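You operate a simulated robot arm through the tools that you are given. There is no shell and no other tool.

The job below is to be done with a simulated robot arm. You get a single attempt, and the scene is never put back.

## Task
Peel the clamped profile and wipe off the grime under its film.
Fine: pull by the white tab, film into the bin, lid shut; yellow cloth back. What is to be rubbed or washed off counts as gone when no trace of it is left.
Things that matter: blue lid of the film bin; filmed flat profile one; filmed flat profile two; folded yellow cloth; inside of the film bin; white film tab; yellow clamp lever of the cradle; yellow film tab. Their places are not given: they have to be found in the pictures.

Only the result counts: the job must be done as asked and must still hold three seconds after the hand-in. Knocking over, shifting, dropping, spilling or breaking anything else fails it. Lids that push on must go on centred and level and be pressed home; caps that screw on are set level and turned clockwise until they are tight. Flat cloth is picked up by pressing the open fingertips on it (5 to 10 N) and closing them slowly along it; thin cloth reads only 2 to 8 mm in the jaws.

## Robot
A 7-joint arm with a two-finger parallel gripper, fixed in place. Base frame: the origin is on the floor under the middle of its stand, x ahead of it, y to its left, z up; the work surface is at about z = 80. Units: cm, rad, N and s.
It reaches about 124.7 cm from its shoulder. Its first joint turns from -2.304 to 2.304 rad. Payload 3.91 kg.
The tool frame sits at the grasp point between the pads (the TCP): z along the fingers, y along the line on which they close. The tips reach 3 cm beyond it. The gripper opens to 11 cm. The fingers are 2 cm wide and 1 cm thick; the gripper's body (4.8 by 11.2 cm) begins 5.5 cm behind the TCP.
Orientation is told as [roll, pitch, yaw] about the base's x, y, z axes, in that order, counted from this pose: with the fingers straight down and closing along the base's y, the tool's x points along the base's -x, its y along +y and its z along -z.

## Interface
- The arm moves only by the tool nudge_tool. Its argument "moves" is a list of rows, each a list of 3 entries, a list of its own where there are three numbers: the shift along the base's x, y, z in cm, then the turn, a rotation vector about the base's x, y, z in rad, then the gripper command, from -1 (fully open) to 1 (shut), values between in proportion. In form: [[[x, y, z], [ax, ay, az], jaw], ...]. A call has 1 to 20 rows; each row shifts and turns the commanded pose from where the row before left it. A row lasts 0.2 s, in which the tool goes at most 5 cm and 0.15 rad; a call with a longer step from one row to the next is refused whole, and so is a gripper value outside its range. Where a pose cannot be reached the arm comes as near as it can. A force on the tool above 90 N (or 10 N above the force at the start of the call, whichever is more), or a blocked arm, ends the call early, and 0.2 s more pass. The fingers move at their own pace (about 10.8 cm/s each) and stop on an object; they squeeze with about 43 N. The grip force told is the motor's: it shows also when the fingers shut on nothing. Time passes only in rows, and 0.2 s behind the last, so rows that do not move let the fingers close. The reply holds the time, the measured pose of the TCP, the force on the tool along the base axes, the opening and the grip force, in the units named above and with some noise, with the torque about the TCP (base axes, N m) and any sound that the robot's microphone picked up.
- Cameras (640 x 400 px; columns grow to the right, rows downward): "scene" is fixed at [20, 65.87, 157.26]; the picture's right is [-0.74, 0.68, 0.00], its down [0.52, 0.57, -0.63] and it looks along [-0.43, -0.47, -0.77] (base axes); focal length 214 px, centre (320, 200). "wrist" rides on the gripper at [7.2, 1.7, -10.3] in the tool frame; the picture's right is [-0.23, 0.97, 0.00], its down [-0.76, -0.18, -0.62] and it looks along [-0.61, -0.14, 0.78] (tool axes); focal length 222 px, centre (320, 200).
- camera(camera): a new picture of that camera. The clock stands still meanwhile.
- probe_pixels(camera, pixels): for up to 12 pixels [column, row] of the newest picture of that camera ("zoom" is the newest enlarged one), the place [x, y, z] in the base frame of the surface seen there, good to about 0.3 cm, but the place of the scene camera against the robot may be out by one fixed shift of up to 2.5 cm in any direction. The clock stands still meanwhile.
- enlarge(camera, box): a new picture of the part [left, top, right, bottom] of that camera's present view, enlarged. The clock stands still meanwhile.
- job_done(): hands the job in; it is judged then, once.

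Unless the task says otherwise, let go and move clear before handing in.

The tools are called after "Call:" by a JSON object that holds its "fn" and its "kwargs". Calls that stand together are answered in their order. nudge_tool: Moves the arm, as the interface text tells. Its arguments: {"type":"object","properties":{"moves":{"type":"array"}},"required":["moves"]} The other tools are called the same way: camera (camera) takes a picture; probe_pixels (camera, pixels) gives the place of the surface under pixels of a picture; enlarge (camera, box) takes an enlarged picture of a part of a camera's view; job_done () hands the job in.

At the start:

```text
clock: 0.0
tool_pos: [17.84, 49.3, 135.32]
tcp_rot: [-0.001, 0.0, 0.0]
wrist_force: [0.5, 0.0, -0.9]
wrist_torque: [0.0, 0.0, -0.01]
gripper_width: 10.97
gripper_force: 0.2
```

scene: 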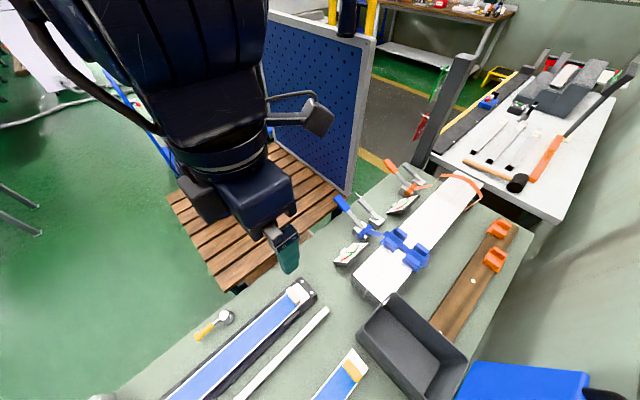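
wrist: 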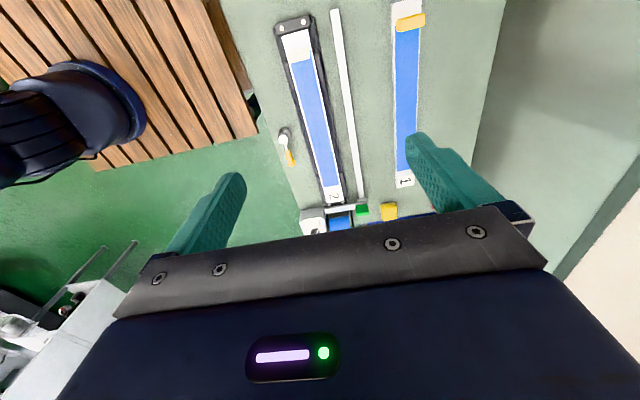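

The first pictures show a clamped blue-filmed profile in a black cradle with a white tab (wrist ~298,45), a loose profile with a yellow tab (wrist ~408,22), a lever with yellow handle (wrist ~288,148), and a yellow cloth (wrist ~389,211). I'll enlarge the views to find the bin, lid and cloth.

Call:
{"fn": "enlarge", "kwargs": {"camera": "wrist", "box": [240, 0, 480, 150]}}

Call:
{"fn": "enlarge", "kwargs": {"camera": "wrist", "box": [260, 110, 450, 240]}}

Call:
{"fn": "enlarge", "kwargs": {"camera": "scene", "box": [60, 250, 380, 400]}}

Call:
{"fn": "enlarge", "kwargs": {"camera": "scene", "box": [310, 150, 640, 400]}}

```text
2.67 times, centred on (360, 75) of wrist
```

zoom: 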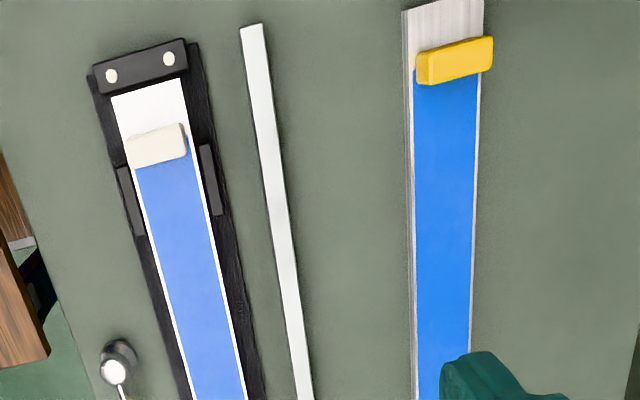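

```text
3.08 times, centred on (355, 175) of wrist
```

zoom: 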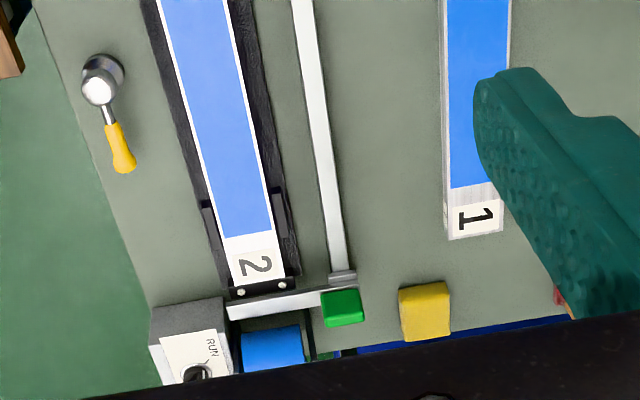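

```text
2.00 times, centred on (220, 325) of scene
```

zoom: 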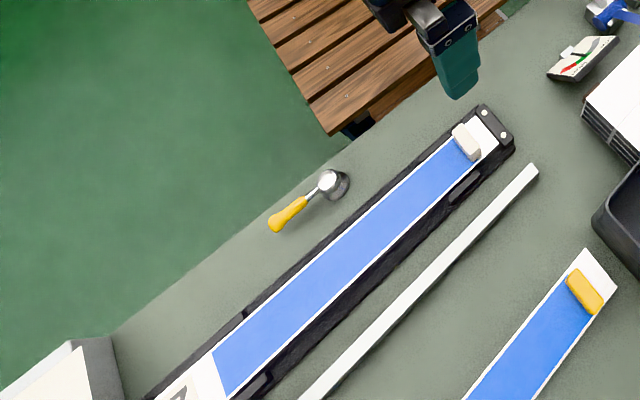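

```text
1.60 times, centred on (475, 275) of scene
```

zoom: 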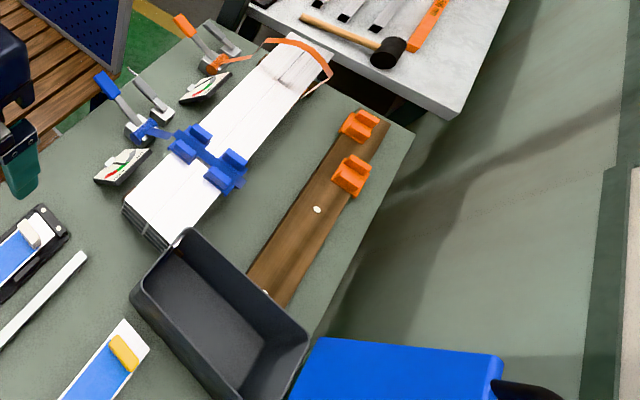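

The scene shows a black tray (~415,345) and a blue slab with a black handle at lower right (~525,385), which may be the bin and its lid. I'll probe places across both pictures to build a map.

Call:
{"fn": "camera", "kwargs": {"camera": "wrist"}}

Call:
{"fn": "probe_pixels", "kwargs": {"camera": "wrist", "pixels": [[293, 22], [298, 53], [300, 45], [320, 110], [333, 193], [289, 133], [289, 158], [389, 211], [341, 222], [404, 182], [410, 22], [361, 209]]}}

Call:
{"fn": "probe_pixels", "kwargs": {"camera": "scene", "pixels": [[413, 345], [392, 298], [525, 385], [467, 365], [587, 375], [297, 293], [352, 370], [228, 317], [202, 333], [375, 290], [400, 240], [310, 282]]}}

```text
taken
```

wrist: 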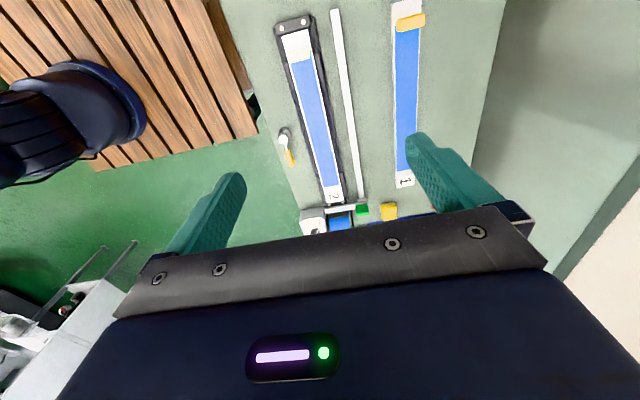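

```text
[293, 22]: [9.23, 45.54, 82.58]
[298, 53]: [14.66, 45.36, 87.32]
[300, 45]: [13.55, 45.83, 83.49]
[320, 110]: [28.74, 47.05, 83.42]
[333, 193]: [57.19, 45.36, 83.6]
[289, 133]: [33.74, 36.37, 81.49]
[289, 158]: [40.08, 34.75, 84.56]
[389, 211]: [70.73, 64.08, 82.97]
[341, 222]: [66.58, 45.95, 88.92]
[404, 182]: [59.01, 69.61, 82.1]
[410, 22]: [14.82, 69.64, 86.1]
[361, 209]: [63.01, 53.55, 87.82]
```

```text
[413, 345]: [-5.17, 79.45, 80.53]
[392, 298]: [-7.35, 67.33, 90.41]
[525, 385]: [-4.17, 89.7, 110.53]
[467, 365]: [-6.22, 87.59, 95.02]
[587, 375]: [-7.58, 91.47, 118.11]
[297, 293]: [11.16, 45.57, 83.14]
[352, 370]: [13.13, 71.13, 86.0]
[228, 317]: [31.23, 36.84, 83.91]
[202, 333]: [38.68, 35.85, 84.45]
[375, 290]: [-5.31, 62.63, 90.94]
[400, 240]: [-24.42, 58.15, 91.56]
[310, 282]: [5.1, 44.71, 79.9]
```

The wrist map puts the cradle along x≈9–58 at y≈45.5, the cloth at (70.7,64), the lever knob pivot at (33.7,36.4) with its tip near (39.5,35). I'll move the arm forward at height to see the far end of the bench.

Call:
{"fn": "nudge_tool", "kwargs": {"moves": [[[4, 0, 0], [0, 0, 0], -1], [[4, 0, 0], [0, 0, 0], -1], [[4, 0, 0], [0, 0, 0], -1], [[4, 0, 0], [0, 0, 0], -1], [[4, 0, 0], [0, 0, 0], -1], [[4, 0, 0], [0, 0, 0], -1], [[4, 0, 0], [0, 0, 0], -1], [[4, 0, 0], [0, 0, 0], -1]]}}

Call:
{"fn": "camera", "kwargs": {"camera": "wrist"}}

Call:
{"fn": "camera", "kwargs": {"camera": "scene"}}

```text
clock: 1.8
tool_pos: [49.74, 49.29, 135.35]
tcp_rot: [0.001, -0.002, 0.001]
wrist_force: [-1.5, 0.8, 0.5]
wrist_torque: [0.0, -0.04, 0.01]
gripper_width: 11.01
gripper_force: 0.0
```

```text
taken
```

wrist: 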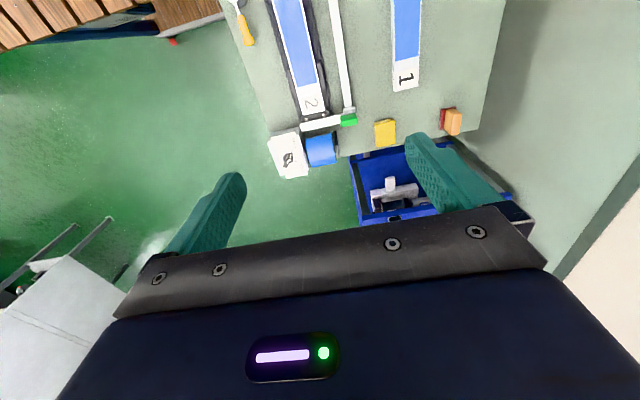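

```text
taken
```

scene: 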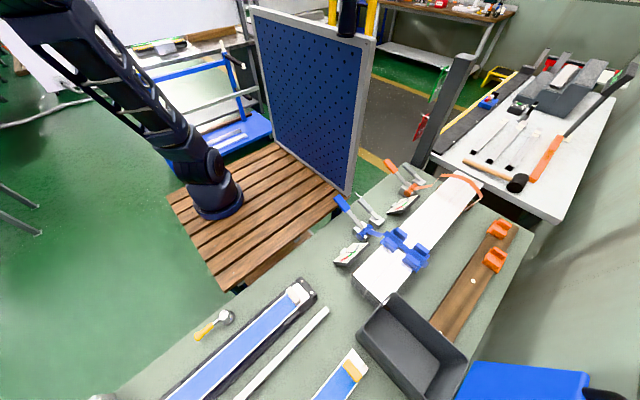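

Call:
{"fn": "enlarge", "kwargs": {"camera": "wrist", "box": [250, 60, 490, 230]}}

Call:
{"fn": "probe_pixels", "kwargs": {"camera": "wrist", "pixels": [[321, 150], [290, 157], [320, 123], [348, 120], [385, 132], [453, 122], [390, 190], [356, 170], [365, 215], [385, 155], [241, 2], [248, 40]]}}

```text
2.35 times, centred on (370, 145) of wrist
```

zoom: 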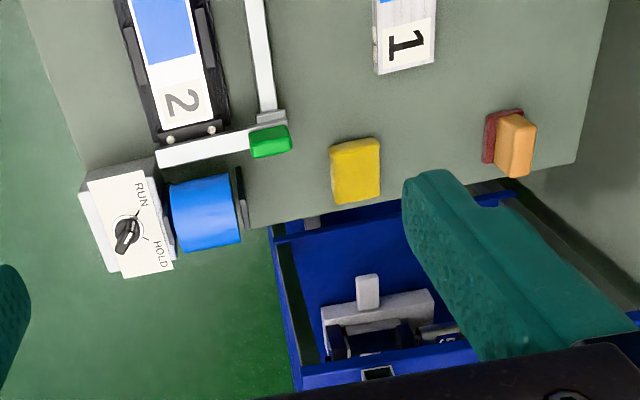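

```text
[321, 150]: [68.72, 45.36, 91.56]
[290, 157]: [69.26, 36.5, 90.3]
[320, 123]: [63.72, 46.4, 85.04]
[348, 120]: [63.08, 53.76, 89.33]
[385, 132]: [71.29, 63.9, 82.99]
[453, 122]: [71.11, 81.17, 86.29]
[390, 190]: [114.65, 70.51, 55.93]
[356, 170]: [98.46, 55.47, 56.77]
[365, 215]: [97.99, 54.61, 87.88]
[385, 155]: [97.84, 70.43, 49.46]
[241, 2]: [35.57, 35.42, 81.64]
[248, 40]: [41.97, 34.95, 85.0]
```

The far-end view shows a RUN/HOLD switch box, a blue roll, a green-knobbed arm, the yellow cloth block at (71,64,83), and an unrelated blue crate off the bench; the film bin is likely the gray tray with the blue lid open behind it at y≈88. Next I'll take a closer look at the lever and cradle.

Call:
{"fn": "nudge_tool", "kwargs": {"moves": [[[-2.84, -1.54, -2.9], [0, 0, 0], -1], [[-2.84, -1.54, -2.9], [0, 0, 0], -1], [[-2.84, -1.54, -2.9], [0, 0, 0], -1], [[-2.84, -1.54, -2.9], [0, 0, 0], -1], [[-2.84, -1.54, -2.9], [0, 0, 0], -1], [[-2.84, -1.54, -2.9], [0, 0, 0], -1], [[-2.84, -1.54, -2.9], [0, 0, 0], -1], [[-2.84, -1.54, -2.9], [0, 0, 0], -1]]}}

Call:
{"fn": "camera", "kwargs": {"camera": "wrist"}}

```text
clock: 3.6
tool_pos: [27.03, 36.98, 112.18]
tcp_rot: [0.0, 0.0, -0.002]
wrist_force: [-0.5, -0.3, -0.2]
wrist_torque: [-0.06, 0.04, 0.0]
gripper_width: 11.0
gripper_force: 0.0
```

```text
taken
```

wrist: 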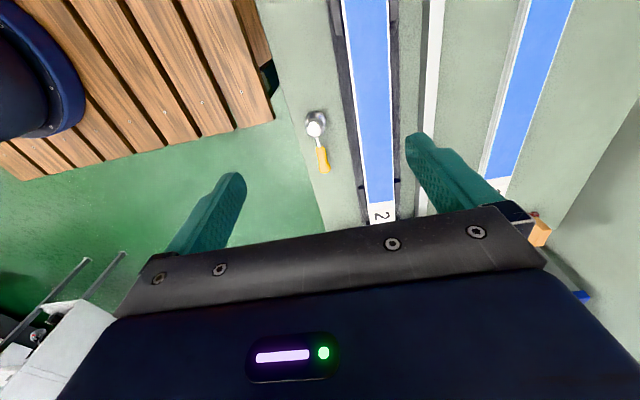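

Call:
{"fn": "enlarge", "kwargs": {"camera": "wrist", "box": [280, 80, 430, 220]}}

Call:
{"fn": "probe_pixels", "kwargs": {"camera": "zoom", "pixels": [[155, 205], [155, 190], [165, 275], [185, 345], [155, 180], [320, 120], [390, 100], [430, 100], [350, 150], [290, 150], [345, 330], [260, 200]]}}

```text
2.86 times, centred on (355, 150) of wrist
```

zoom: 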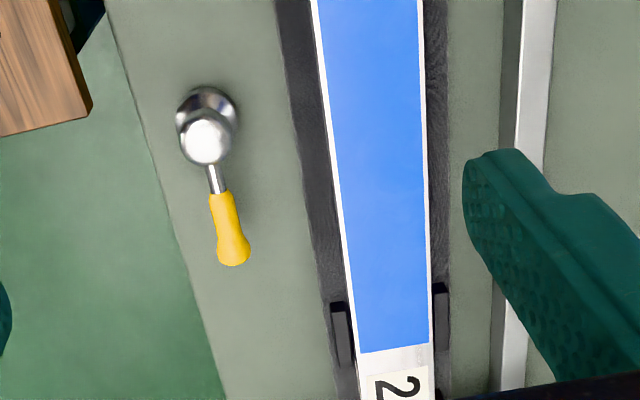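

```text
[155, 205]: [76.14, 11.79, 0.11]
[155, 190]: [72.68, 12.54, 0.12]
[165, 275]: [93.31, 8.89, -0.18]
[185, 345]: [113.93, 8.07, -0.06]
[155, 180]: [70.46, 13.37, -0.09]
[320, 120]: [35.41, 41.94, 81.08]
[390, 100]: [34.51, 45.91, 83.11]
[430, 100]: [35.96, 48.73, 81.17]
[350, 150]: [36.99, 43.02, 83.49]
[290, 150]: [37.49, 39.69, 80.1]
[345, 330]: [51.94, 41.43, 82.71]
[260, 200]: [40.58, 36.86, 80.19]
```

The lever is a dome-topped post with a yellow handle lying along +x beside the cradle (wrist 316,125 → 323,165). I need to see whether the clamp cheeks actually hold the profile, so I'll enlarge those parts.

Call:
{"fn": "enlarge", "kwargs": {"camera": "wrist", "box": [300, 100, 350, 180]}}

Call:
{"fn": "enlarge", "kwargs": {"camera": "wrist", "box": [350, 160, 400, 225]}}

Call:
{"fn": "enlarge", "kwargs": {"camera": "scene", "box": [180, 290, 260, 350]}}

Call:
{"fn": "enlarge", "kwargs": {"camera": "scene", "box": [260, 270, 330, 320]}}

```text
5.00 times, centred on (325, 140) of wrist
```

zoom: 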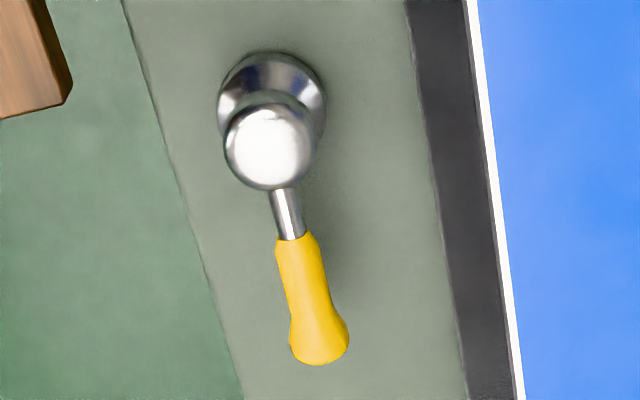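

```text
6.15 times, centred on (375, 192) of wrist
```

zoom: 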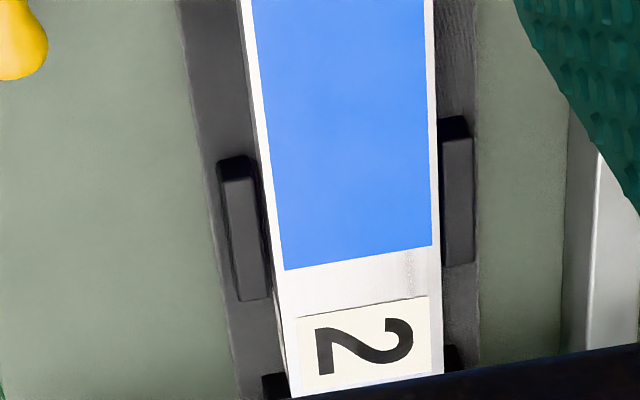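

```text
6.67 times, centred on (220, 320) of scene
```

zoom: 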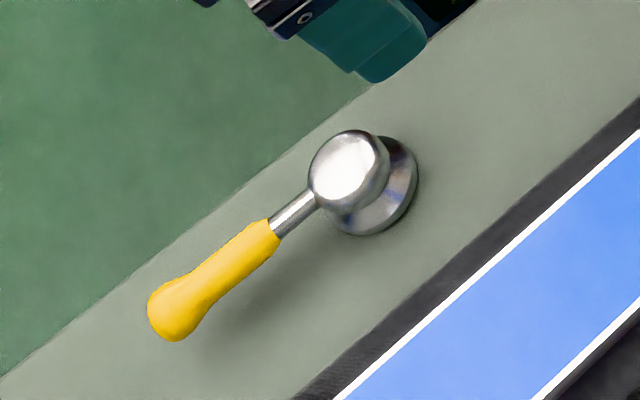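

```text
8.00 times, centred on (295, 295) of scene
```

zoom: 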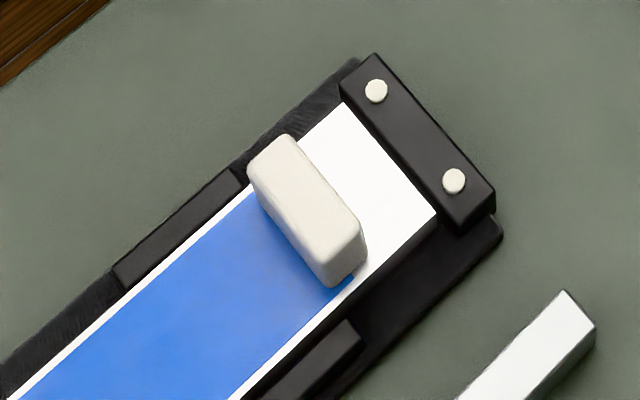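

The lever's handle is well above the bench; the cradle ends are screw-fixed stops with side guides. I'll look closer at the far end (switch box, roll, green-knob arm, cloth) from lower height.

Call:
{"fn": "nudge_tool", "kwargs": {"moves": [[[4, 2, 0], [0, 0, 0], -1], [[4, 2, 0], [0, 0, 0], -1], [[4, 2, 0], [0, 0, 0], -1], [[4, 2, 0], [0, 0, 0], -1], [[4, 2, 0], [0, 0, 0], -1], [[4, 2, 0], [0, 0, 0], -1]]}}

Call:
{"fn": "camera", "kwargs": {"camera": "wrist"}}

Call:
{"fn": "enlarge", "kwargs": {"camera": "wrist", "box": [250, 40, 450, 215]}}

```text
clock: 5.0
tool_pos: [51.33, 49.04, 112.12]
tcp_rot: [0.002, -0.001, 0.0]
wrist_force: [-0.6, -0.4, 0.2]
wrist_torque: [0.02, -0.04, 0.0]
gripper_width: 11.01
gripper_force: 0.1
```

```text
taken
```

wrist: 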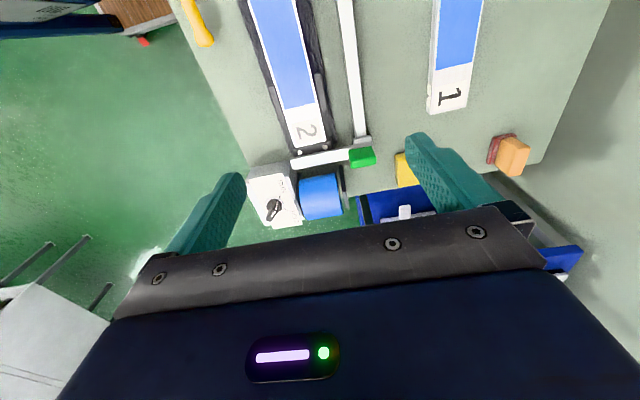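

```text
2.29 times, centred on (350, 128) of wrist
```

zoom: 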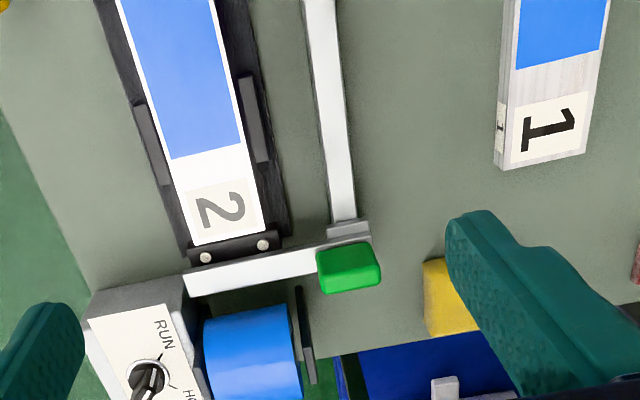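

The green-knob carriage rides on a white rail beside the cradle with a blue film roll — not part of this job, so I'll keep clear of it. Next I move back over the tab end to see the white tab up close.

Call:
{"fn": "nudge_tool", "kwargs": {"moves": [[[-4.2, -0.3, 0], [0, 0, 0], -1], [[-4.2, -0.3, 0], [0, 0, 0], -1], [[-4.2, -0.3, 0], [0, 0, 0], -1], [[-4.2, -0.3, 0], [0, 0, 0], -1], [[-4.2, -0.3, 0], [0, 0, 0], -1], [[-4.2, -0.3, 0], [0, 0, 0], -1], [[-4.2, -0.3, 0], [0, 0, 0], -1], [[-4.2, -0.3, 0], [0, 0, 0], -1], [[-4.2, -0.3, 0], [0, 0, 0], -1], [[-4.2, -0.3, 0], [0, 0, 0], -1], [[0, 0, -4], [0, 0, 0], -1], [[0, 0, -4], [0, 0, 0], -1]]}}

Call:
{"fn": "camera", "kwargs": {"camera": "wrist"}}

Call:
{"fn": "enlarge", "kwargs": {"camera": "wrist", "box": [260, 80, 400, 180]}}

```text
clock: 7.6
tool_pos: [8.94, 45.96, 104.09]
tcp_rot: [0.0, 0.0, 0.0]
wrist_force: [0.8, -0.7, -0.7]
wrist_torque: [0.04, -0.01, -0.01]
gripper_width: 11.0
gripper_force: 0.0
```

```text
taken
```

wrist: 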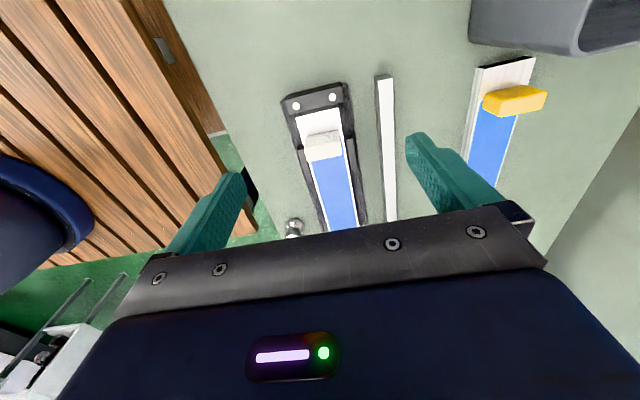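

```text
4.00 times, centred on (330, 130) of wrist
```

zoom: 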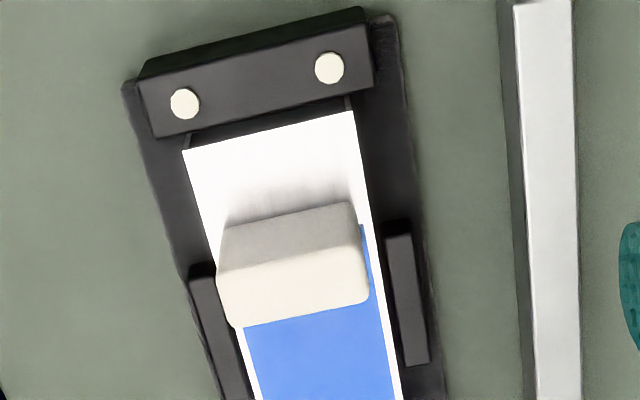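

The tab (zoom 295,265) is a rounded white block sitting on the film's near end, its top face bright and its near side shaded. I'll probe its corners and the nearby stop and film.

Call:
{"fn": "probe_pixels", "kwargs": {"camera": "zoom", "pixels": [[225, 285], [360, 255], [235, 315], [360, 295], [295, 280], [290, 230], [240, 245], [345, 215], [380, 300], [320, 360], [270, 165], [260, 80]]}}

Call:
{"fn": "probe_pixels", "kwargs": {"camera": "zoom", "pixels": [[200, 170], [345, 135], [400, 240], [410, 355], [200, 275], [230, 380], [150, 130], [385, 30], [545, 200], [440, 300], [222, 270], [365, 240]]}}

```text
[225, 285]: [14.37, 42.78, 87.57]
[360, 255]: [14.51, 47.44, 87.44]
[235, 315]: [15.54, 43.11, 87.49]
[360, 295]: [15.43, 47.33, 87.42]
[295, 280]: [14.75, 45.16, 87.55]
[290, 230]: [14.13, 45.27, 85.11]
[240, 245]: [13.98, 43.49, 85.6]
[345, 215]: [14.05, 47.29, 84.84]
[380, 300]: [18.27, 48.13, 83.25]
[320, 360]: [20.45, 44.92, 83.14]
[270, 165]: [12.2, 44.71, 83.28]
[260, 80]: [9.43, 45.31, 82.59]
```

```text
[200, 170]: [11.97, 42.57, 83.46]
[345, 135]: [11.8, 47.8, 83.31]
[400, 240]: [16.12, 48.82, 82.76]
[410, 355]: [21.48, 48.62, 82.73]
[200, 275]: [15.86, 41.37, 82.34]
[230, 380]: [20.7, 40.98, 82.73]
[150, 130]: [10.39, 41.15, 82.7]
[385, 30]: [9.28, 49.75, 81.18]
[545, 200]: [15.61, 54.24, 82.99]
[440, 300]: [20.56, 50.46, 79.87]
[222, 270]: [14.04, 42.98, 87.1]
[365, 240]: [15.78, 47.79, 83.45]
```

The white tab spans x≈14.0–15.9, y≈42.7–47.4, z≈83.4–87.5, with the profile surface at z≈83.3. Now I'll rise and turn the camera toward +y to inspect the bin and its lid.

Call:
{"fn": "nudge_tool", "kwargs": {"moves": [[[0, 0, 4.2], [0, 0, 0], -1], [[0, 0, 4.2], [0, 0, 0], -1], [[0, 0, 4.2], [0, 0, 0], -1], [[0, 0, 4.2], [0, 0, 0], -1], [[0, 0, 4.2], [0, 0, 0], -1], [[-1.6, 1.0, 0], [0, 0, 0.1428], -1], [[-1.6, 1.0, 0], [0, 0, 0.1428], -1], [[-1.6, 1.0, 0], [0, 0, 0.1428], -1], [[-1.6, 1.0, 0], [0, 0, 0.1428], -1], [[-1.6, 1.0, 0], [0, 0, 0.1428], -1], [[-1.6, 1.0, 0], [0, 0, 0.1428], -1], [[-1.6, 1.0, 0], [0, 0, 0.1428], -1], [[-1.6, 1.0, 0], [0, 0, 0.1428], -1], [[-1.6, 1.0, 0], [0, 0, 0.1428], -1], [[-1.6, 1.0, 0], [0, 0, 0.1428], -1], [[-1.6, 1.0, 0], [0, 0, 0.1428], -1]]}}

Call:
{"fn": "camera", "kwargs": {"camera": "wrist"}}

Call:
{"fn": "camera", "kwargs": {"camera": "scene"}}

```text
clock: 11.0
tool_pos: [-8.46, 57.0, 125.27]
tcp_rot: [0.001, 0.001, 1.572]
wrist_force: [0.8, -0.3, 0.2]
wrist_torque: [0.03, 0.04, 0.01]
gripper_width: 11.03
gripper_force: 0.0
```

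```text
taken
```

wrist: 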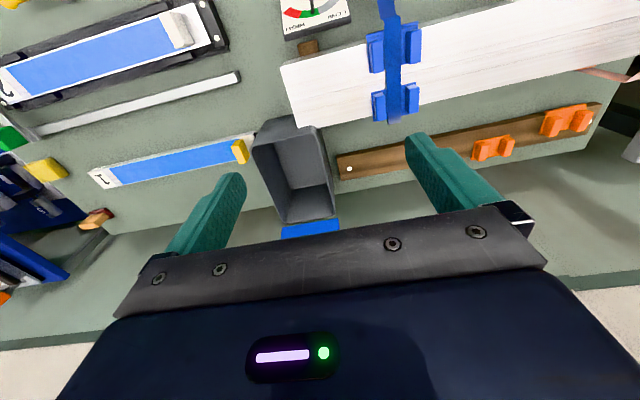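

```text
taken
```

scene: 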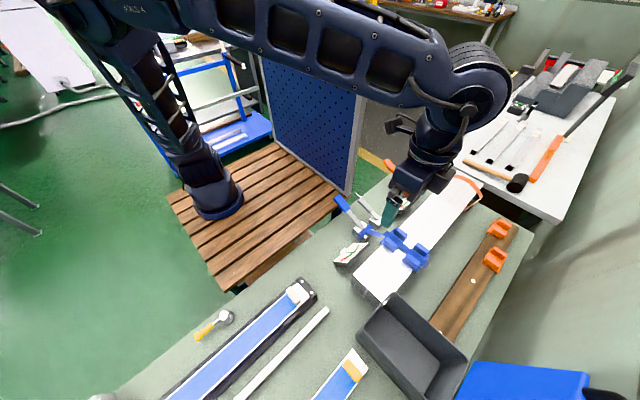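

The bin (wrist ~290,170) is the gray tray with the blue lid just visible behind it at (310,229). I'll back off in −y to see the lid whole.

Call:
{"fn": "nudge_tool", "kwargs": {"moves": [[[0, 4, 3], [0, 0, 0], -1], [[0, 4, 3], [0, 0, 0], -1], [[0, 4, 3], [0, 0, 0], -1], [[0, 4, 3], [0, 0, 0], -1]]}}

Call:
{"fn": "camera", "kwargs": {"camera": "wrist"}}

Call:
{"fn": "enlarge", "kwargs": {"camera": "wrist", "box": [220, 80, 380, 220]}}

```text
clock: 12.0
tool_pos: [-8.48, 72.95, 137.22]
tcp_rot: [0.0, 0.0, 1.569]
wrist_force: [1.5, -0.7, 1.2]
wrist_torque: [0.06, 0.01, 0.02]
gripper_width: 11.01
gripper_force: 0.1
```

```text
taken
```

wrist: 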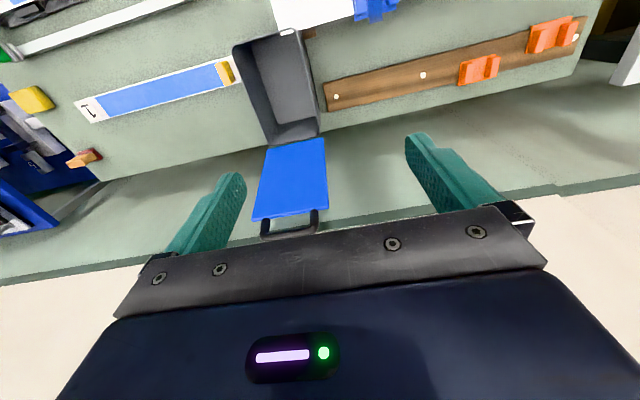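

```text
2.86 times, centred on (300, 150) of wrist
```

zoom: 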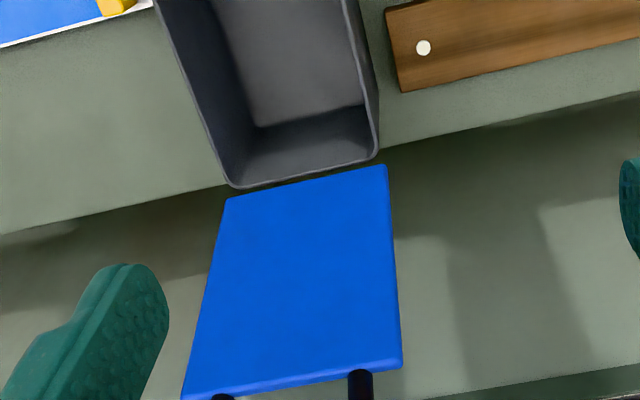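

Call:
{"fn": "probe_pixels", "kwargs": {"camera": "zoom", "pixels": [[235, 205], [385, 172], [395, 360], [190, 390], [300, 280], [225, 180], [375, 150], [300, 165], [320, 60], [310, 130], [240, 60], [355, 90]]}}

Call:
{"fn": "probe_pixels", "kwargs": {"camera": "wrist", "pixels": [[264, 227], [312, 222], [290, 233], [290, 139], [266, 145], [235, 48], [290, 33], [300, 80], [245, 85], [278, 90], [305, 35], [258, 210]]}}

```text
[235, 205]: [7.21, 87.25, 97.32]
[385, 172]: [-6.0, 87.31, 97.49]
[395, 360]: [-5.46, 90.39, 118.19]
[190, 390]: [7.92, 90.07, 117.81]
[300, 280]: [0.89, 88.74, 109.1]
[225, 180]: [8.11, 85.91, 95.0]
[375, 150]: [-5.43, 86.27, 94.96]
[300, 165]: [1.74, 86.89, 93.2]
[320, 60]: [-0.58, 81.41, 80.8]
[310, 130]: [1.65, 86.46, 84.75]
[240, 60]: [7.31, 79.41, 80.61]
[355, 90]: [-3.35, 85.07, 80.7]
```

```text
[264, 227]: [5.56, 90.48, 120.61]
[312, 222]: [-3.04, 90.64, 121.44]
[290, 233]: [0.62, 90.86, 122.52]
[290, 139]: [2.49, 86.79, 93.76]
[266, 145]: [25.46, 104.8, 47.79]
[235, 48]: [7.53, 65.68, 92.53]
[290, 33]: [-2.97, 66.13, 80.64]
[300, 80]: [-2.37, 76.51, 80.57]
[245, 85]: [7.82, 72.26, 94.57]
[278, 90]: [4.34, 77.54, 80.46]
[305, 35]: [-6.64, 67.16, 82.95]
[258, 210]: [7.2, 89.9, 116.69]
```

The bin spans x≈−6.5…8, y≈65…86.5 with its rim at z≈95; the blue lid is hinged at y≈87, z≈96, open just past vertical, with a U-handle at (1, 90.8, 122). Now I return above the white tab with the fingers closing along y.

Call:
{"fn": "nudge_tool", "kwargs": {"moves": [[[2.13, -2.53, -2.5], [0, 0, -0.1427], -1], [[2.13, -2.53, -2.5], [0, 0, -0.1427], -1], [[2.13, -2.53, -2.5], [0, 0, -0.1427], -1], [[2.13, -2.53, -2.5], [0, 0, -0.1427], -1], [[2.13, -2.53, -2.5], [0, 0, -0.1427], -1], [[2.13, -2.53, -2.5], [0, 0, -0.1427], -1], [[2.13, -2.53, -2.5], [0, 0, -0.1427], -1], [[2.13, -2.53, -2.5], [0, 0, -0.1427], -1], [[2.13, -2.53, -2.5], [0, 0, -0.1427], -1], [[2.13, -2.53, -2.5], [0, 0, -0.1427], -1], [[2.13, -2.53, -2.5], [0, 0, -0.1427], -1], [[0, 0, -3.5], [0, 0, 0], -1], [[0, 0, -3.5], [0, 0, 0], -1], [[0, 0, -3], [0, 0, 0], -1]]}}

Call:
{"fn": "camera", "kwargs": {"camera": "scene"}}

Call:
{"fn": "enlarge", "kwargs": {"camera": "scene", "box": [240, 230, 360, 320]}}

```text
clock: 15.0
tool_pos: [15.08, 45.16, 99.7]
tcp_rot: [-0.001, 0.002, 0.001]
wrist_force: [0.3, -0.6, 0.2]
wrist_torque: [-0.02, 0.0, 0.01]
gripper_width: 11.02
gripper_force: 0.1
```

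```text
taken
```

scene: 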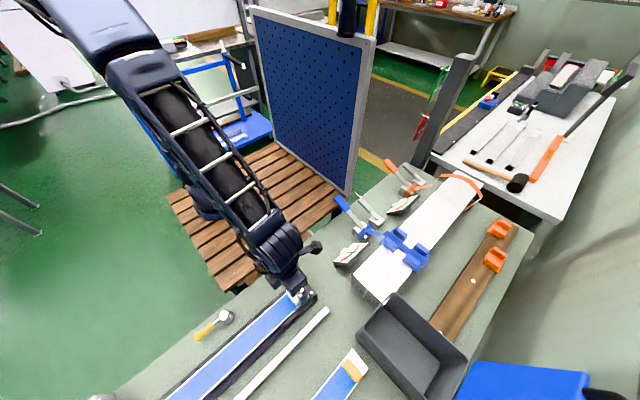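

```text
4.44 times, centred on (300, 275) of scene
```

zoom: 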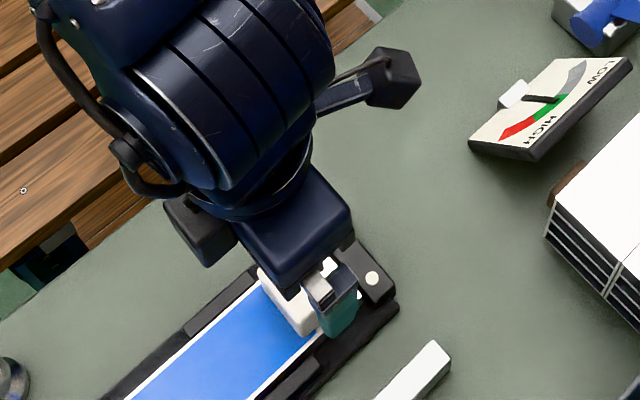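

The gripper is straight above the tab with open jaws along y, tips at about z=96.7. I'll descend to tips ≈84.3 watching the force.

Call:
{"fn": "nudge_tool", "kwargs": {"moves": [[[-0.1, 0, -3], [0, 0, 0], -1], [[0, 0, -3], [0, 0, 0], -1], [[0, 0, -3], [0, 0, 0], -1], [[0, 0, -2], [0, 0, 0], -1], [[0, 0, -1.2], [0, 0, 0], -1], [[0, 0, 0], [0, 0, 0], -1]]}}

Call:
{"fn": "enlarge", "kwargs": {"camera": "scene", "box": [250, 250, 350, 325]}}

```text
clock: 16.4
tool_pos: [14.86, 45.13, 87.59]
tcp_rot: [0.001, 0.001, 0.0]
wrist_force: [-0.2, -0.9, 0.1]
wrist_torque: [0.02, -0.03, 0.01]
gripper_width: 11.0
gripper_force: 0.0
```

```text
5.33 times, centred on (300, 288) of scene
```

zoom: 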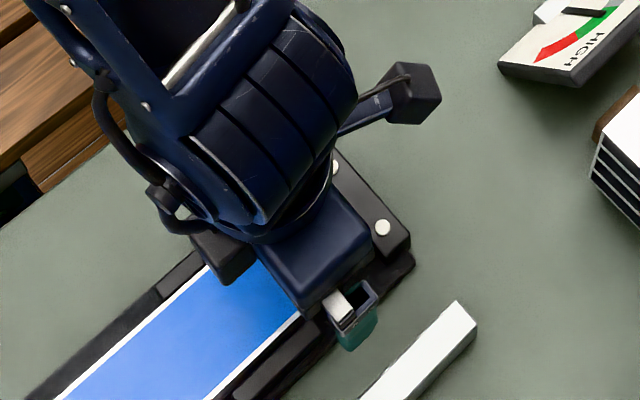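

Tips sit at about z=84.6 around the tab with no contact force. I'll close the jaws on the tab slowly.

Call:
{"fn": "nudge_tool", "kwargs": {"moves": [[[0, 0, -0.2], [0, 0, 0], -0.5], [[0, 0, 0], [0, 0, 0], -0.2], [[0, 0, 0], [0, 0, 0], 0], [[0, 0, 0], [0, 0, 0], 0.3], [[0, 0, 0], [0, 0, 0], 0.6], [[0, 0, 0], [0, 0, 0], 1], [[0, 0, 0], [0, 0, 0], 1]]}}

```text
clock: 18.0
tool_pos: [14.81, 45.31, 87.31]
tcp_rot: [0.0, 0.001, 0.002]
wrist_force: [-0.2, 0.0, -0.1]
wrist_torque: [-0.01, 0.02, -0.01]
gripper_width: 4.9
gripper_force: 43.3
```

The jaws stopped on the tab at 4.9 cm with full grip. I'll begin the peel gently up and toward +x, checking the force and whether the profile stays put.

Call:
{"fn": "nudge_tool", "kwargs": {"moves": [[[0.3, 0, 0.3], [0, 0, 0], 1], [[0.3, 0, 0.3], [0, 0, 0], 1], [[0.4, 0, 0.3], [0, 0, 0], 1], [[0.4, 0, 0.3], [0, 0, 0], 1], [[0.4, 0, 0.3], [0, 0, 0], 1]]}}

Call:
{"fn": "enlarge", "kwargs": {"camera": "scene", "box": [200, 250, 350, 350]}}

Call:
{"fn": "camera", "kwargs": {"camera": "wrist"}}

```text
clock: 19.2
tool_pos: [16.74, 45.2, 88.63]
tcp_rot: [0.001, 0.001, 0.0]
wrist_force: [0.3, -0.8, -0.3]
wrist_torque: [0.01, 0.05, 0.01]
gripper_width: 4.91
gripper_force: 43.2
```

```text
4.00 times, centred on (275, 300) of scene
```

zoom: 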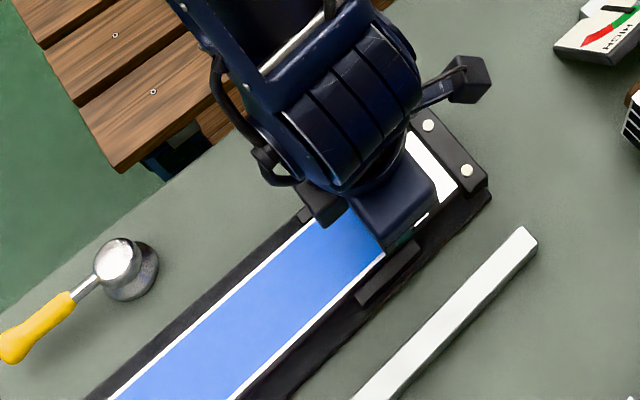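

```text
taken
```

wrist: 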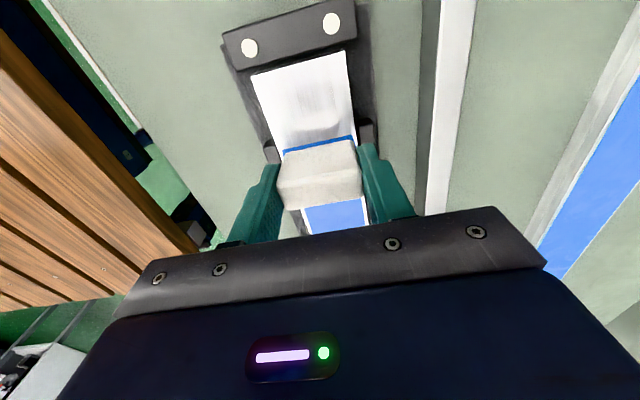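

The tab has lifted with the film's blue edge under it (wrist 318,148), and the readings show hardly any force. I'll check that the profile's near end is where it was.

Call:
{"fn": "probe_pixels", "kwargs": {"camera": "wrist", "pixels": [[255, 78], [342, 56], [300, 80], [290, 40], [320, 147], [335, 215]]}}

Call:
{"fn": "enlarge", "kwargs": {"camera": "wrist", "box": [220, 0, 420, 220]}}

```text
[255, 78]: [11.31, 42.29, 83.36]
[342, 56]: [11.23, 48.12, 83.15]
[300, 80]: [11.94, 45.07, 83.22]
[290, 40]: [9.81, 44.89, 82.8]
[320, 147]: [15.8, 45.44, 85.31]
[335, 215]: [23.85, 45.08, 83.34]
```

```text
1.82 times, centred on (320, 110) of wrist
```

zoom: 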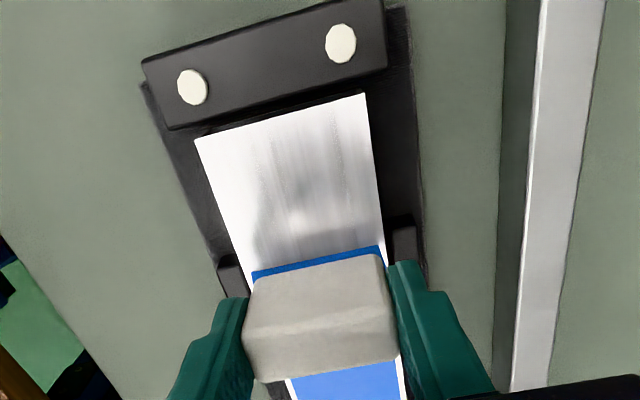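

The profile end remains near x≈11.3 next to the stop, so it hasn't shifted. I'll keep peeling at about 5 cm/s on a line rising toward +x.

Call:
{"fn": "nudge_tool", "kwargs": {"moves": [[[0.8, 0, 0.6], [0, 0, 0], 1], [[0.8, 0, 0.6], [0, 0, 0], 1], [[0.8, 0, 0.6], [0, 0, 0], 1], [[0.8, 0, 0.6], [0, 0, 0], 1], [[0.8, 0, 0.6], [0, 0, 0], 1], [[0.8, 0, 0.6], [0, 0, 0], 1], [[0.8, 0, 0.6], [0, 0, 0], 1], [[0.8, 0, 0.6], [0, 0, 0], 1]]}}

Call:
{"fn": "camera", "kwargs": {"camera": "wrist"}}

Call:
{"fn": "camera", "kwargs": {"camera": "scene"}}

```text
clock: 21.0
tool_pos: [23.06, 45.15, 93.47]
tcp_rot: [-0.002, 0.001, 0.001]
wrist_force: [-0.8, 0.3, -1.4]
wrist_torque: [0.01, -0.01, 0.0]
gripper_width: 4.91
gripper_force: 42.9
```

```text
taken
```

wrist: 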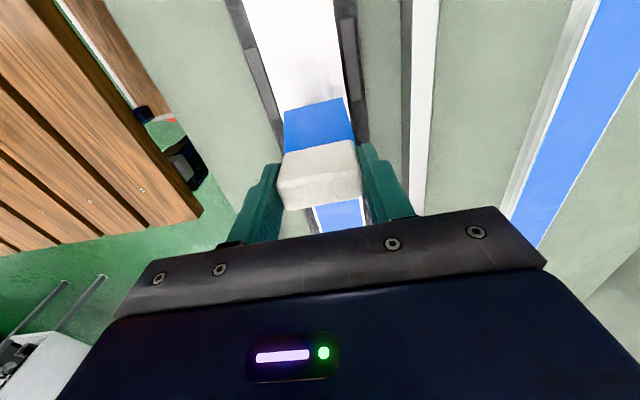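

```text
taken
```

scene: 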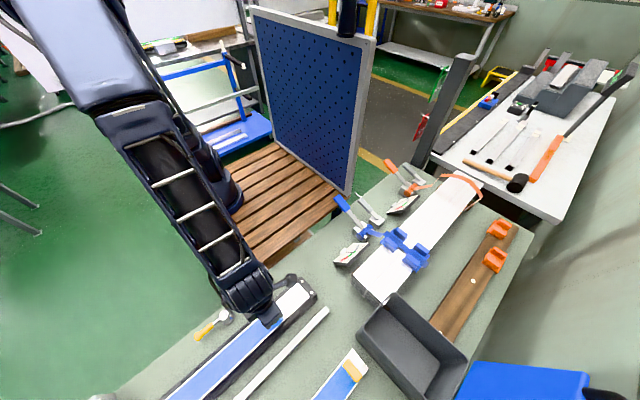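

The film peels cleanly (blue strip behind the tab at wrist 318,125) with only ~1.5 N. I'll continue up and forward at the same pace.

Call:
{"fn": "nudge_tool", "kwargs": {"moves": [[[0.9, 0, 0.75], [0, 0, 0], 1], [[0.9, 0, 0.75], [0, 0, 0], 1], [[0.9, 0, 0.75], [0, 0, 0], 1], [[0.9, 0, 0.75], [0, 0, 0], 1], [[0.9, 0, 0.75], [0, 0, 0], 1], [[0.9, 0, 0.75], [0, 0, 0], 1], [[0.9, 0, 0.75], [0, 0, 0], 1], [[0.9, 0, 0.75], [0, 0, 0], 1], [[0.9, 0, 0.75], [0, 0, 0], 1], [[0.9, 0, 0.75], [0, 0, 0], 1], [[0.9, 0, 0.75], [0, 0, 0], 1], [[0.9, 0, 0.75], [0, 0, 0], 1], [[0.9, 0, 0.75], [0, 0, 0], 1], [[0.9, 0, 0.75], [0, 0, 0], 1], [[0.9, 0, 0.75], [0, 0, 0], 1]]}}

Call:
{"fn": "camera", "kwargs": {"camera": "wrist"}}

Call:
{"fn": "camera", "kwargs": {"camera": "scene"}}

```text
clock: 24.2
tool_pos: [36.56, 45.17, 104.75]
tcp_rot: [0.0, 0.0, -0.001]
wrist_force: [-0.6, 0.2, -1.2]
wrist_torque: [0.0, 0.02, -0.01]
gripper_width: 4.88
gripper_force: 42.9
```

```text
taken
```

wrist: 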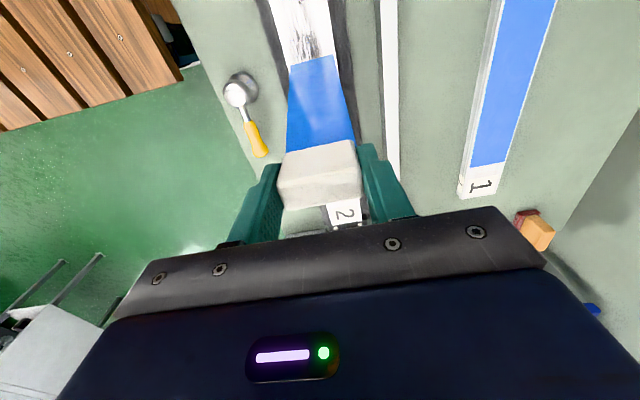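

```text
taken
```

scene: 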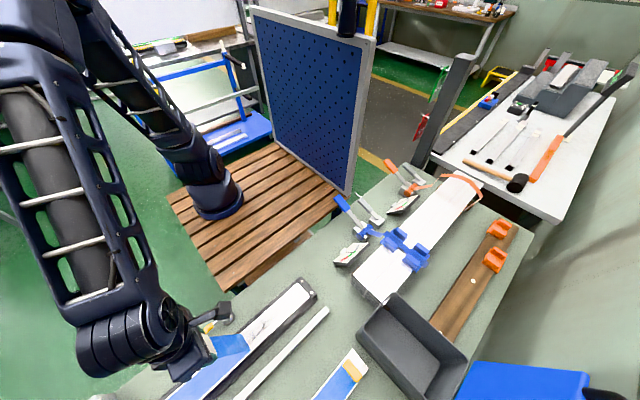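

Grime streaks appear on the uncovered surface (wrist 312,38; scene 265,325), and the profile stays still. I'll continue the peel.

Call:
{"fn": "nudge_tool", "kwargs": {"moves": [[[0.8, 0, 0.85], [0, 0, 0], 1], [[0.8, 0, 0.85], [0, 0, 0], 1], [[0.8, 0, 0.85], [0, 0, 0], 1], [[0.8, 0, 0.85], [0, 0, 0], 1], [[0.8, 0, 0.85], [0, 0, 0], 1], [[0.8, 0, 0.85], [0, 0, 0], 1], [[0.8, 0, 0.85], [0, 0, 0], 1], [[0.8, 0, 0.85], [0, 0, 0], 1], [[0.8, 0, 0.85], [0, 0, 0], 1], [[0.8, 0, 0.85], [0, 0, 0], 1], [[0.8, 0, 0.85], [0, 0, 0], 1], [[0.8, 0, 0.85], [0, 0, 0], 1], [[0.8, 0, 0.85], [0, 0, 0], 1], [[0.8, 0, 0.85], [0, 0, 0], 1], [[0.8, 0, 0.85], [0, 0, 0], 1], [[0.8, 0, 0.85], [0, 0, 0], 1]]}}

Call:
{"fn": "camera", "kwargs": {"camera": "wrist"}}

Call:
{"fn": "camera", "kwargs": {"camera": "scene"}}

```text
clock: 27.6
tool_pos: [49.36, 45.35, 118.35]
tcp_rot: [0.001, 0.0, 0.001]
wrist_force: [-0.3, 0.3, -0.7]
wrist_torque: [-0.01, 0.01, -0.01]
gripper_width: 4.9
gripper_force: 42.8
```

```text
taken
```

wrist: 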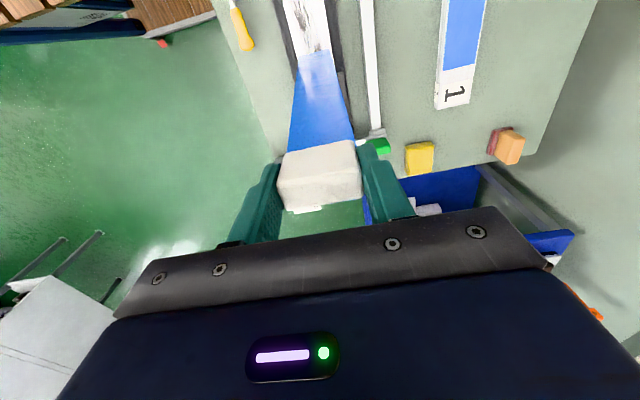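

```text
taken
```

scene: 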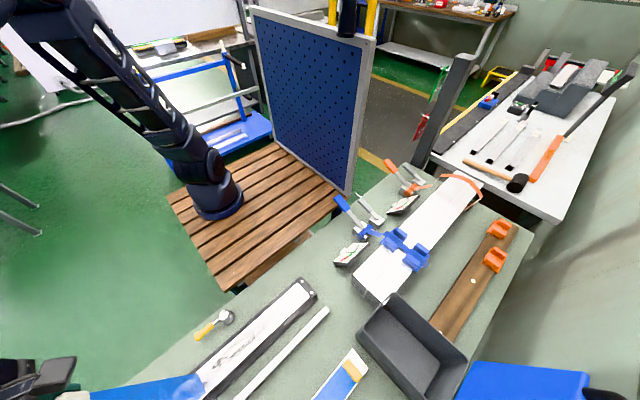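

The film's free part stretches from the peel front near wrist (318,55) up to the tab; I'll probe the front position to know how much remains.

Call:
{"fn": "probe_pixels", "kwargs": {"camera": "wrist", "pixels": [[316, 50], [318, 60], [320, 80], [320, 100], [320, 130], [310, 25]]}}

Call:
{"fn": "enlarge", "kwargs": {"camera": "wrist", "box": [260, 0, 400, 220]}}

```text
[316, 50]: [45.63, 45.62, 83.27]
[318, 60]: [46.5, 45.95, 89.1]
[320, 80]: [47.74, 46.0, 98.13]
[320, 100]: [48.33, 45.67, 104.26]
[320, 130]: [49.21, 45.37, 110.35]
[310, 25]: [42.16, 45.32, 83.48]
```

```text
1.82 times, centred on (330, 110) of wrist
```

zoom: 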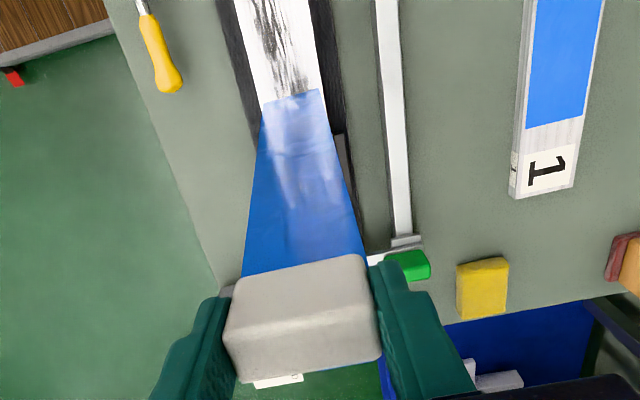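

The peel front is at x≈46 with about 8 cm left to x≈54. I'll finish it nearly straight up so the film comes off hanging.

Call:
{"fn": "nudge_tool", "kwargs": {"moves": [[[0.7, 0, 0.8], [0, 0, 0], 1], [[0.7, 0, 0.8], [0, 0, 0], 1], [[0.7, 0, 0.8], [0, 0, 0], 1], [[0.7, 0, 0.8], [0, 0, 0], 1], [[0.7, 0, 0.8], [0, 0, 0], 1], [[0.7, 0, 0.8], [0, 0, 0], 1], [[0.5, 0, 0.9], [0, 0, 0], 1], [[0.3, 0, 1], [0, 0, 0], 1], [[0, 0, 1], [0, 0, 0], 1], [[0, 0, 1], [0, 0, 0], 1], [[0, 0, 1], [0, 0, 0], 1], [[0, 0, 1], [0, 0, 0], 1], [[0, 0, 1], [0, 0, 0], 1], [[0, 0, 1], [0, 0, 0], 1]]}}

Call:
{"fn": "camera", "kwargs": {"camera": "wrist"}}

Call:
{"fn": "camera", "kwargs": {"camera": "scene"}}

```text
clock: 30.6
tool_pos: [54.34, 45.16, 131.08]
tcp_rot: [0.001, 0.001, 0.0]
wrist_force: [0.5, -1.1, -0.5]
wrist_torque: [-0.01, -0.02, 0.01]
gripper_width: 4.87
gripper_force: 42.7
```

```text
taken
```

wrist: 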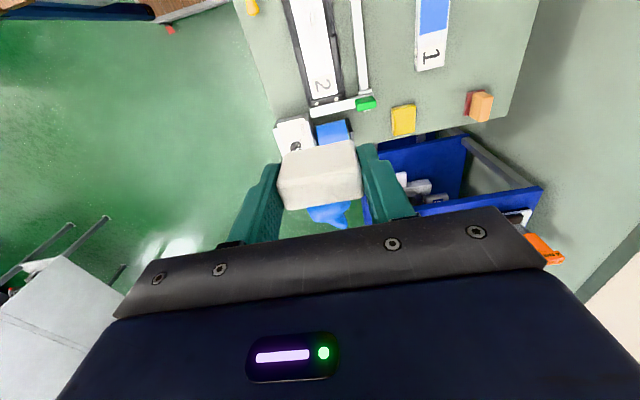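

```text
taken
```

scene: 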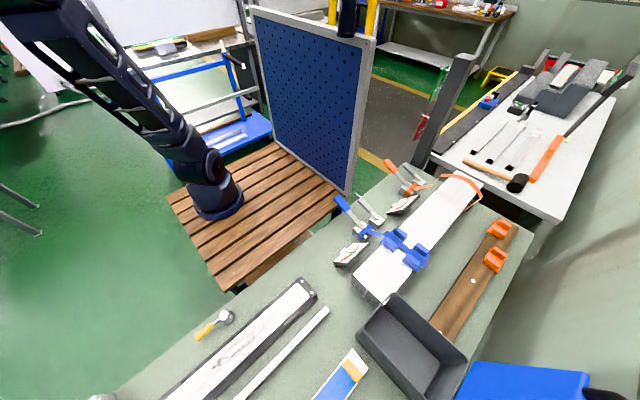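

The film is off: the profile is bare to the "2" label and a blue curl hangs below the tab (wrist 330,213). I'll zoom to see its size before carrying.

Call:
{"fn": "enlarge", "kwargs": {"camera": "wrist", "box": [230, 100, 430, 240]}}

Call:
{"fn": "probe_pixels", "kwargs": {"camera": "wrist", "pixels": [[325, 212], [338, 215], [345, 225], [333, 131], [320, 180]]}}

Call:
{"fn": "enlarge", "kwargs": {"camera": "scene", "box": [110, 260, 340, 400]}}

```text
2.86 times, centred on (330, 170) of wrist
```

zoom: 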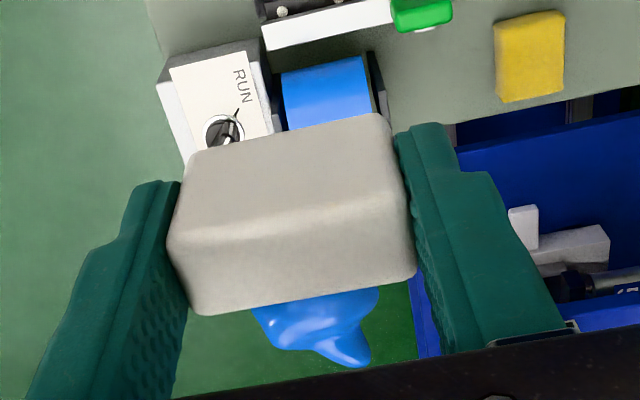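

```text
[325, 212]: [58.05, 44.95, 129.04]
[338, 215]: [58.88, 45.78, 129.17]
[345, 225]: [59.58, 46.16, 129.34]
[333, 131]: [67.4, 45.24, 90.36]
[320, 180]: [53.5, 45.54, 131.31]
```

```text
2.78 times, centred on (225, 330) of scene
```

zoom: 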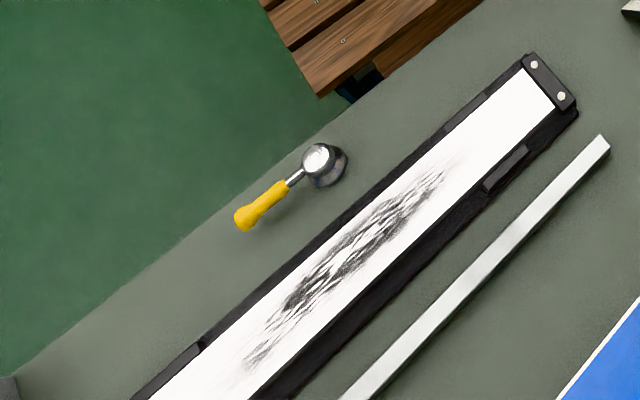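

The film has balled into a small blue wad under the tab, and the grime is a dark streaky patch on the bared middle of the profile. I'll carry the film at height to above the bin around (−1, 75).

Call:
{"fn": "nudge_tool", "kwargs": {"moves": [[[-2, 1, 1], [0, 0, 0], 1], [[-3.5, 1.9, 1], [0, 0, 0], 1], [[-3.8, 2.0, 0], [0, 0, 0], 1], [[-3.8, 2.0, 0], [0, 0, 0], 1], [[-3.8, 2.0, 0], [0, 0, 0], 1], [[-3.8, 2.0, 0], [0, 0, 0], 1], [[-3.8, 2.0, 0], [0, 0, 0], 1], [[-3.8, 2.0, 0], [0, 0, 0], 1], [[-3.8, 2.0, 0], [0, 0, 0], 1], [[-3.8, 2.0, 0], [0, 0, 0], 1], [[-3.8, 2.0, 0], [0, 0, 0], 1], [[-3.8, 2.0, 0], [0, 0, 0], 1], [[-3.8, 2.0, 0], [0, 0, 0], 1], [[-3.8, 2.0, 0], [0, 0, 0], 1], [[-3.0, 2.0, 0], [0, 0, 0], 1], [[-1.2, 0.9, 0], [0, 0, 0], 1]]}}

Call:
{"fn": "camera", "kwargs": {"camera": "scene"}}

Call:
{"fn": "camera", "kwargs": {"camera": "wrist"}}

```text
clock: 34.0
tool_pos: [-0.89, 74.97, 133.07]
tcp_rot: [0.0, 0.0, 0.0]
wrist_force: [-0.4, 0.2, 1.1]
wrist_torque: [0.01, 0.02, 0.0]
gripper_width: 4.91
gripper_force: 43.3
```

```text
taken
```

scene: 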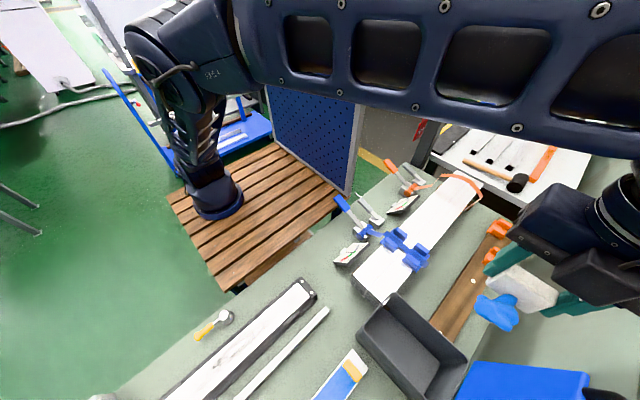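

```text
taken
```

wrist: 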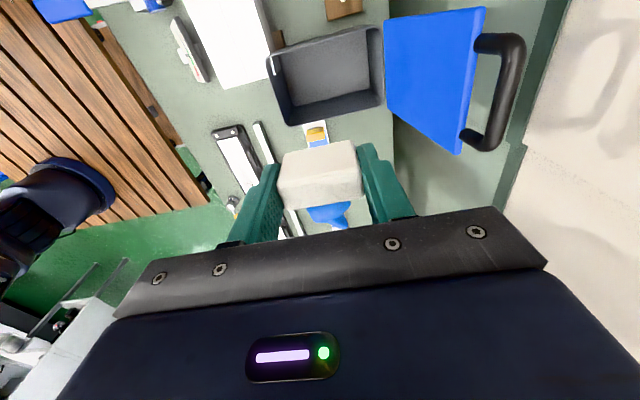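

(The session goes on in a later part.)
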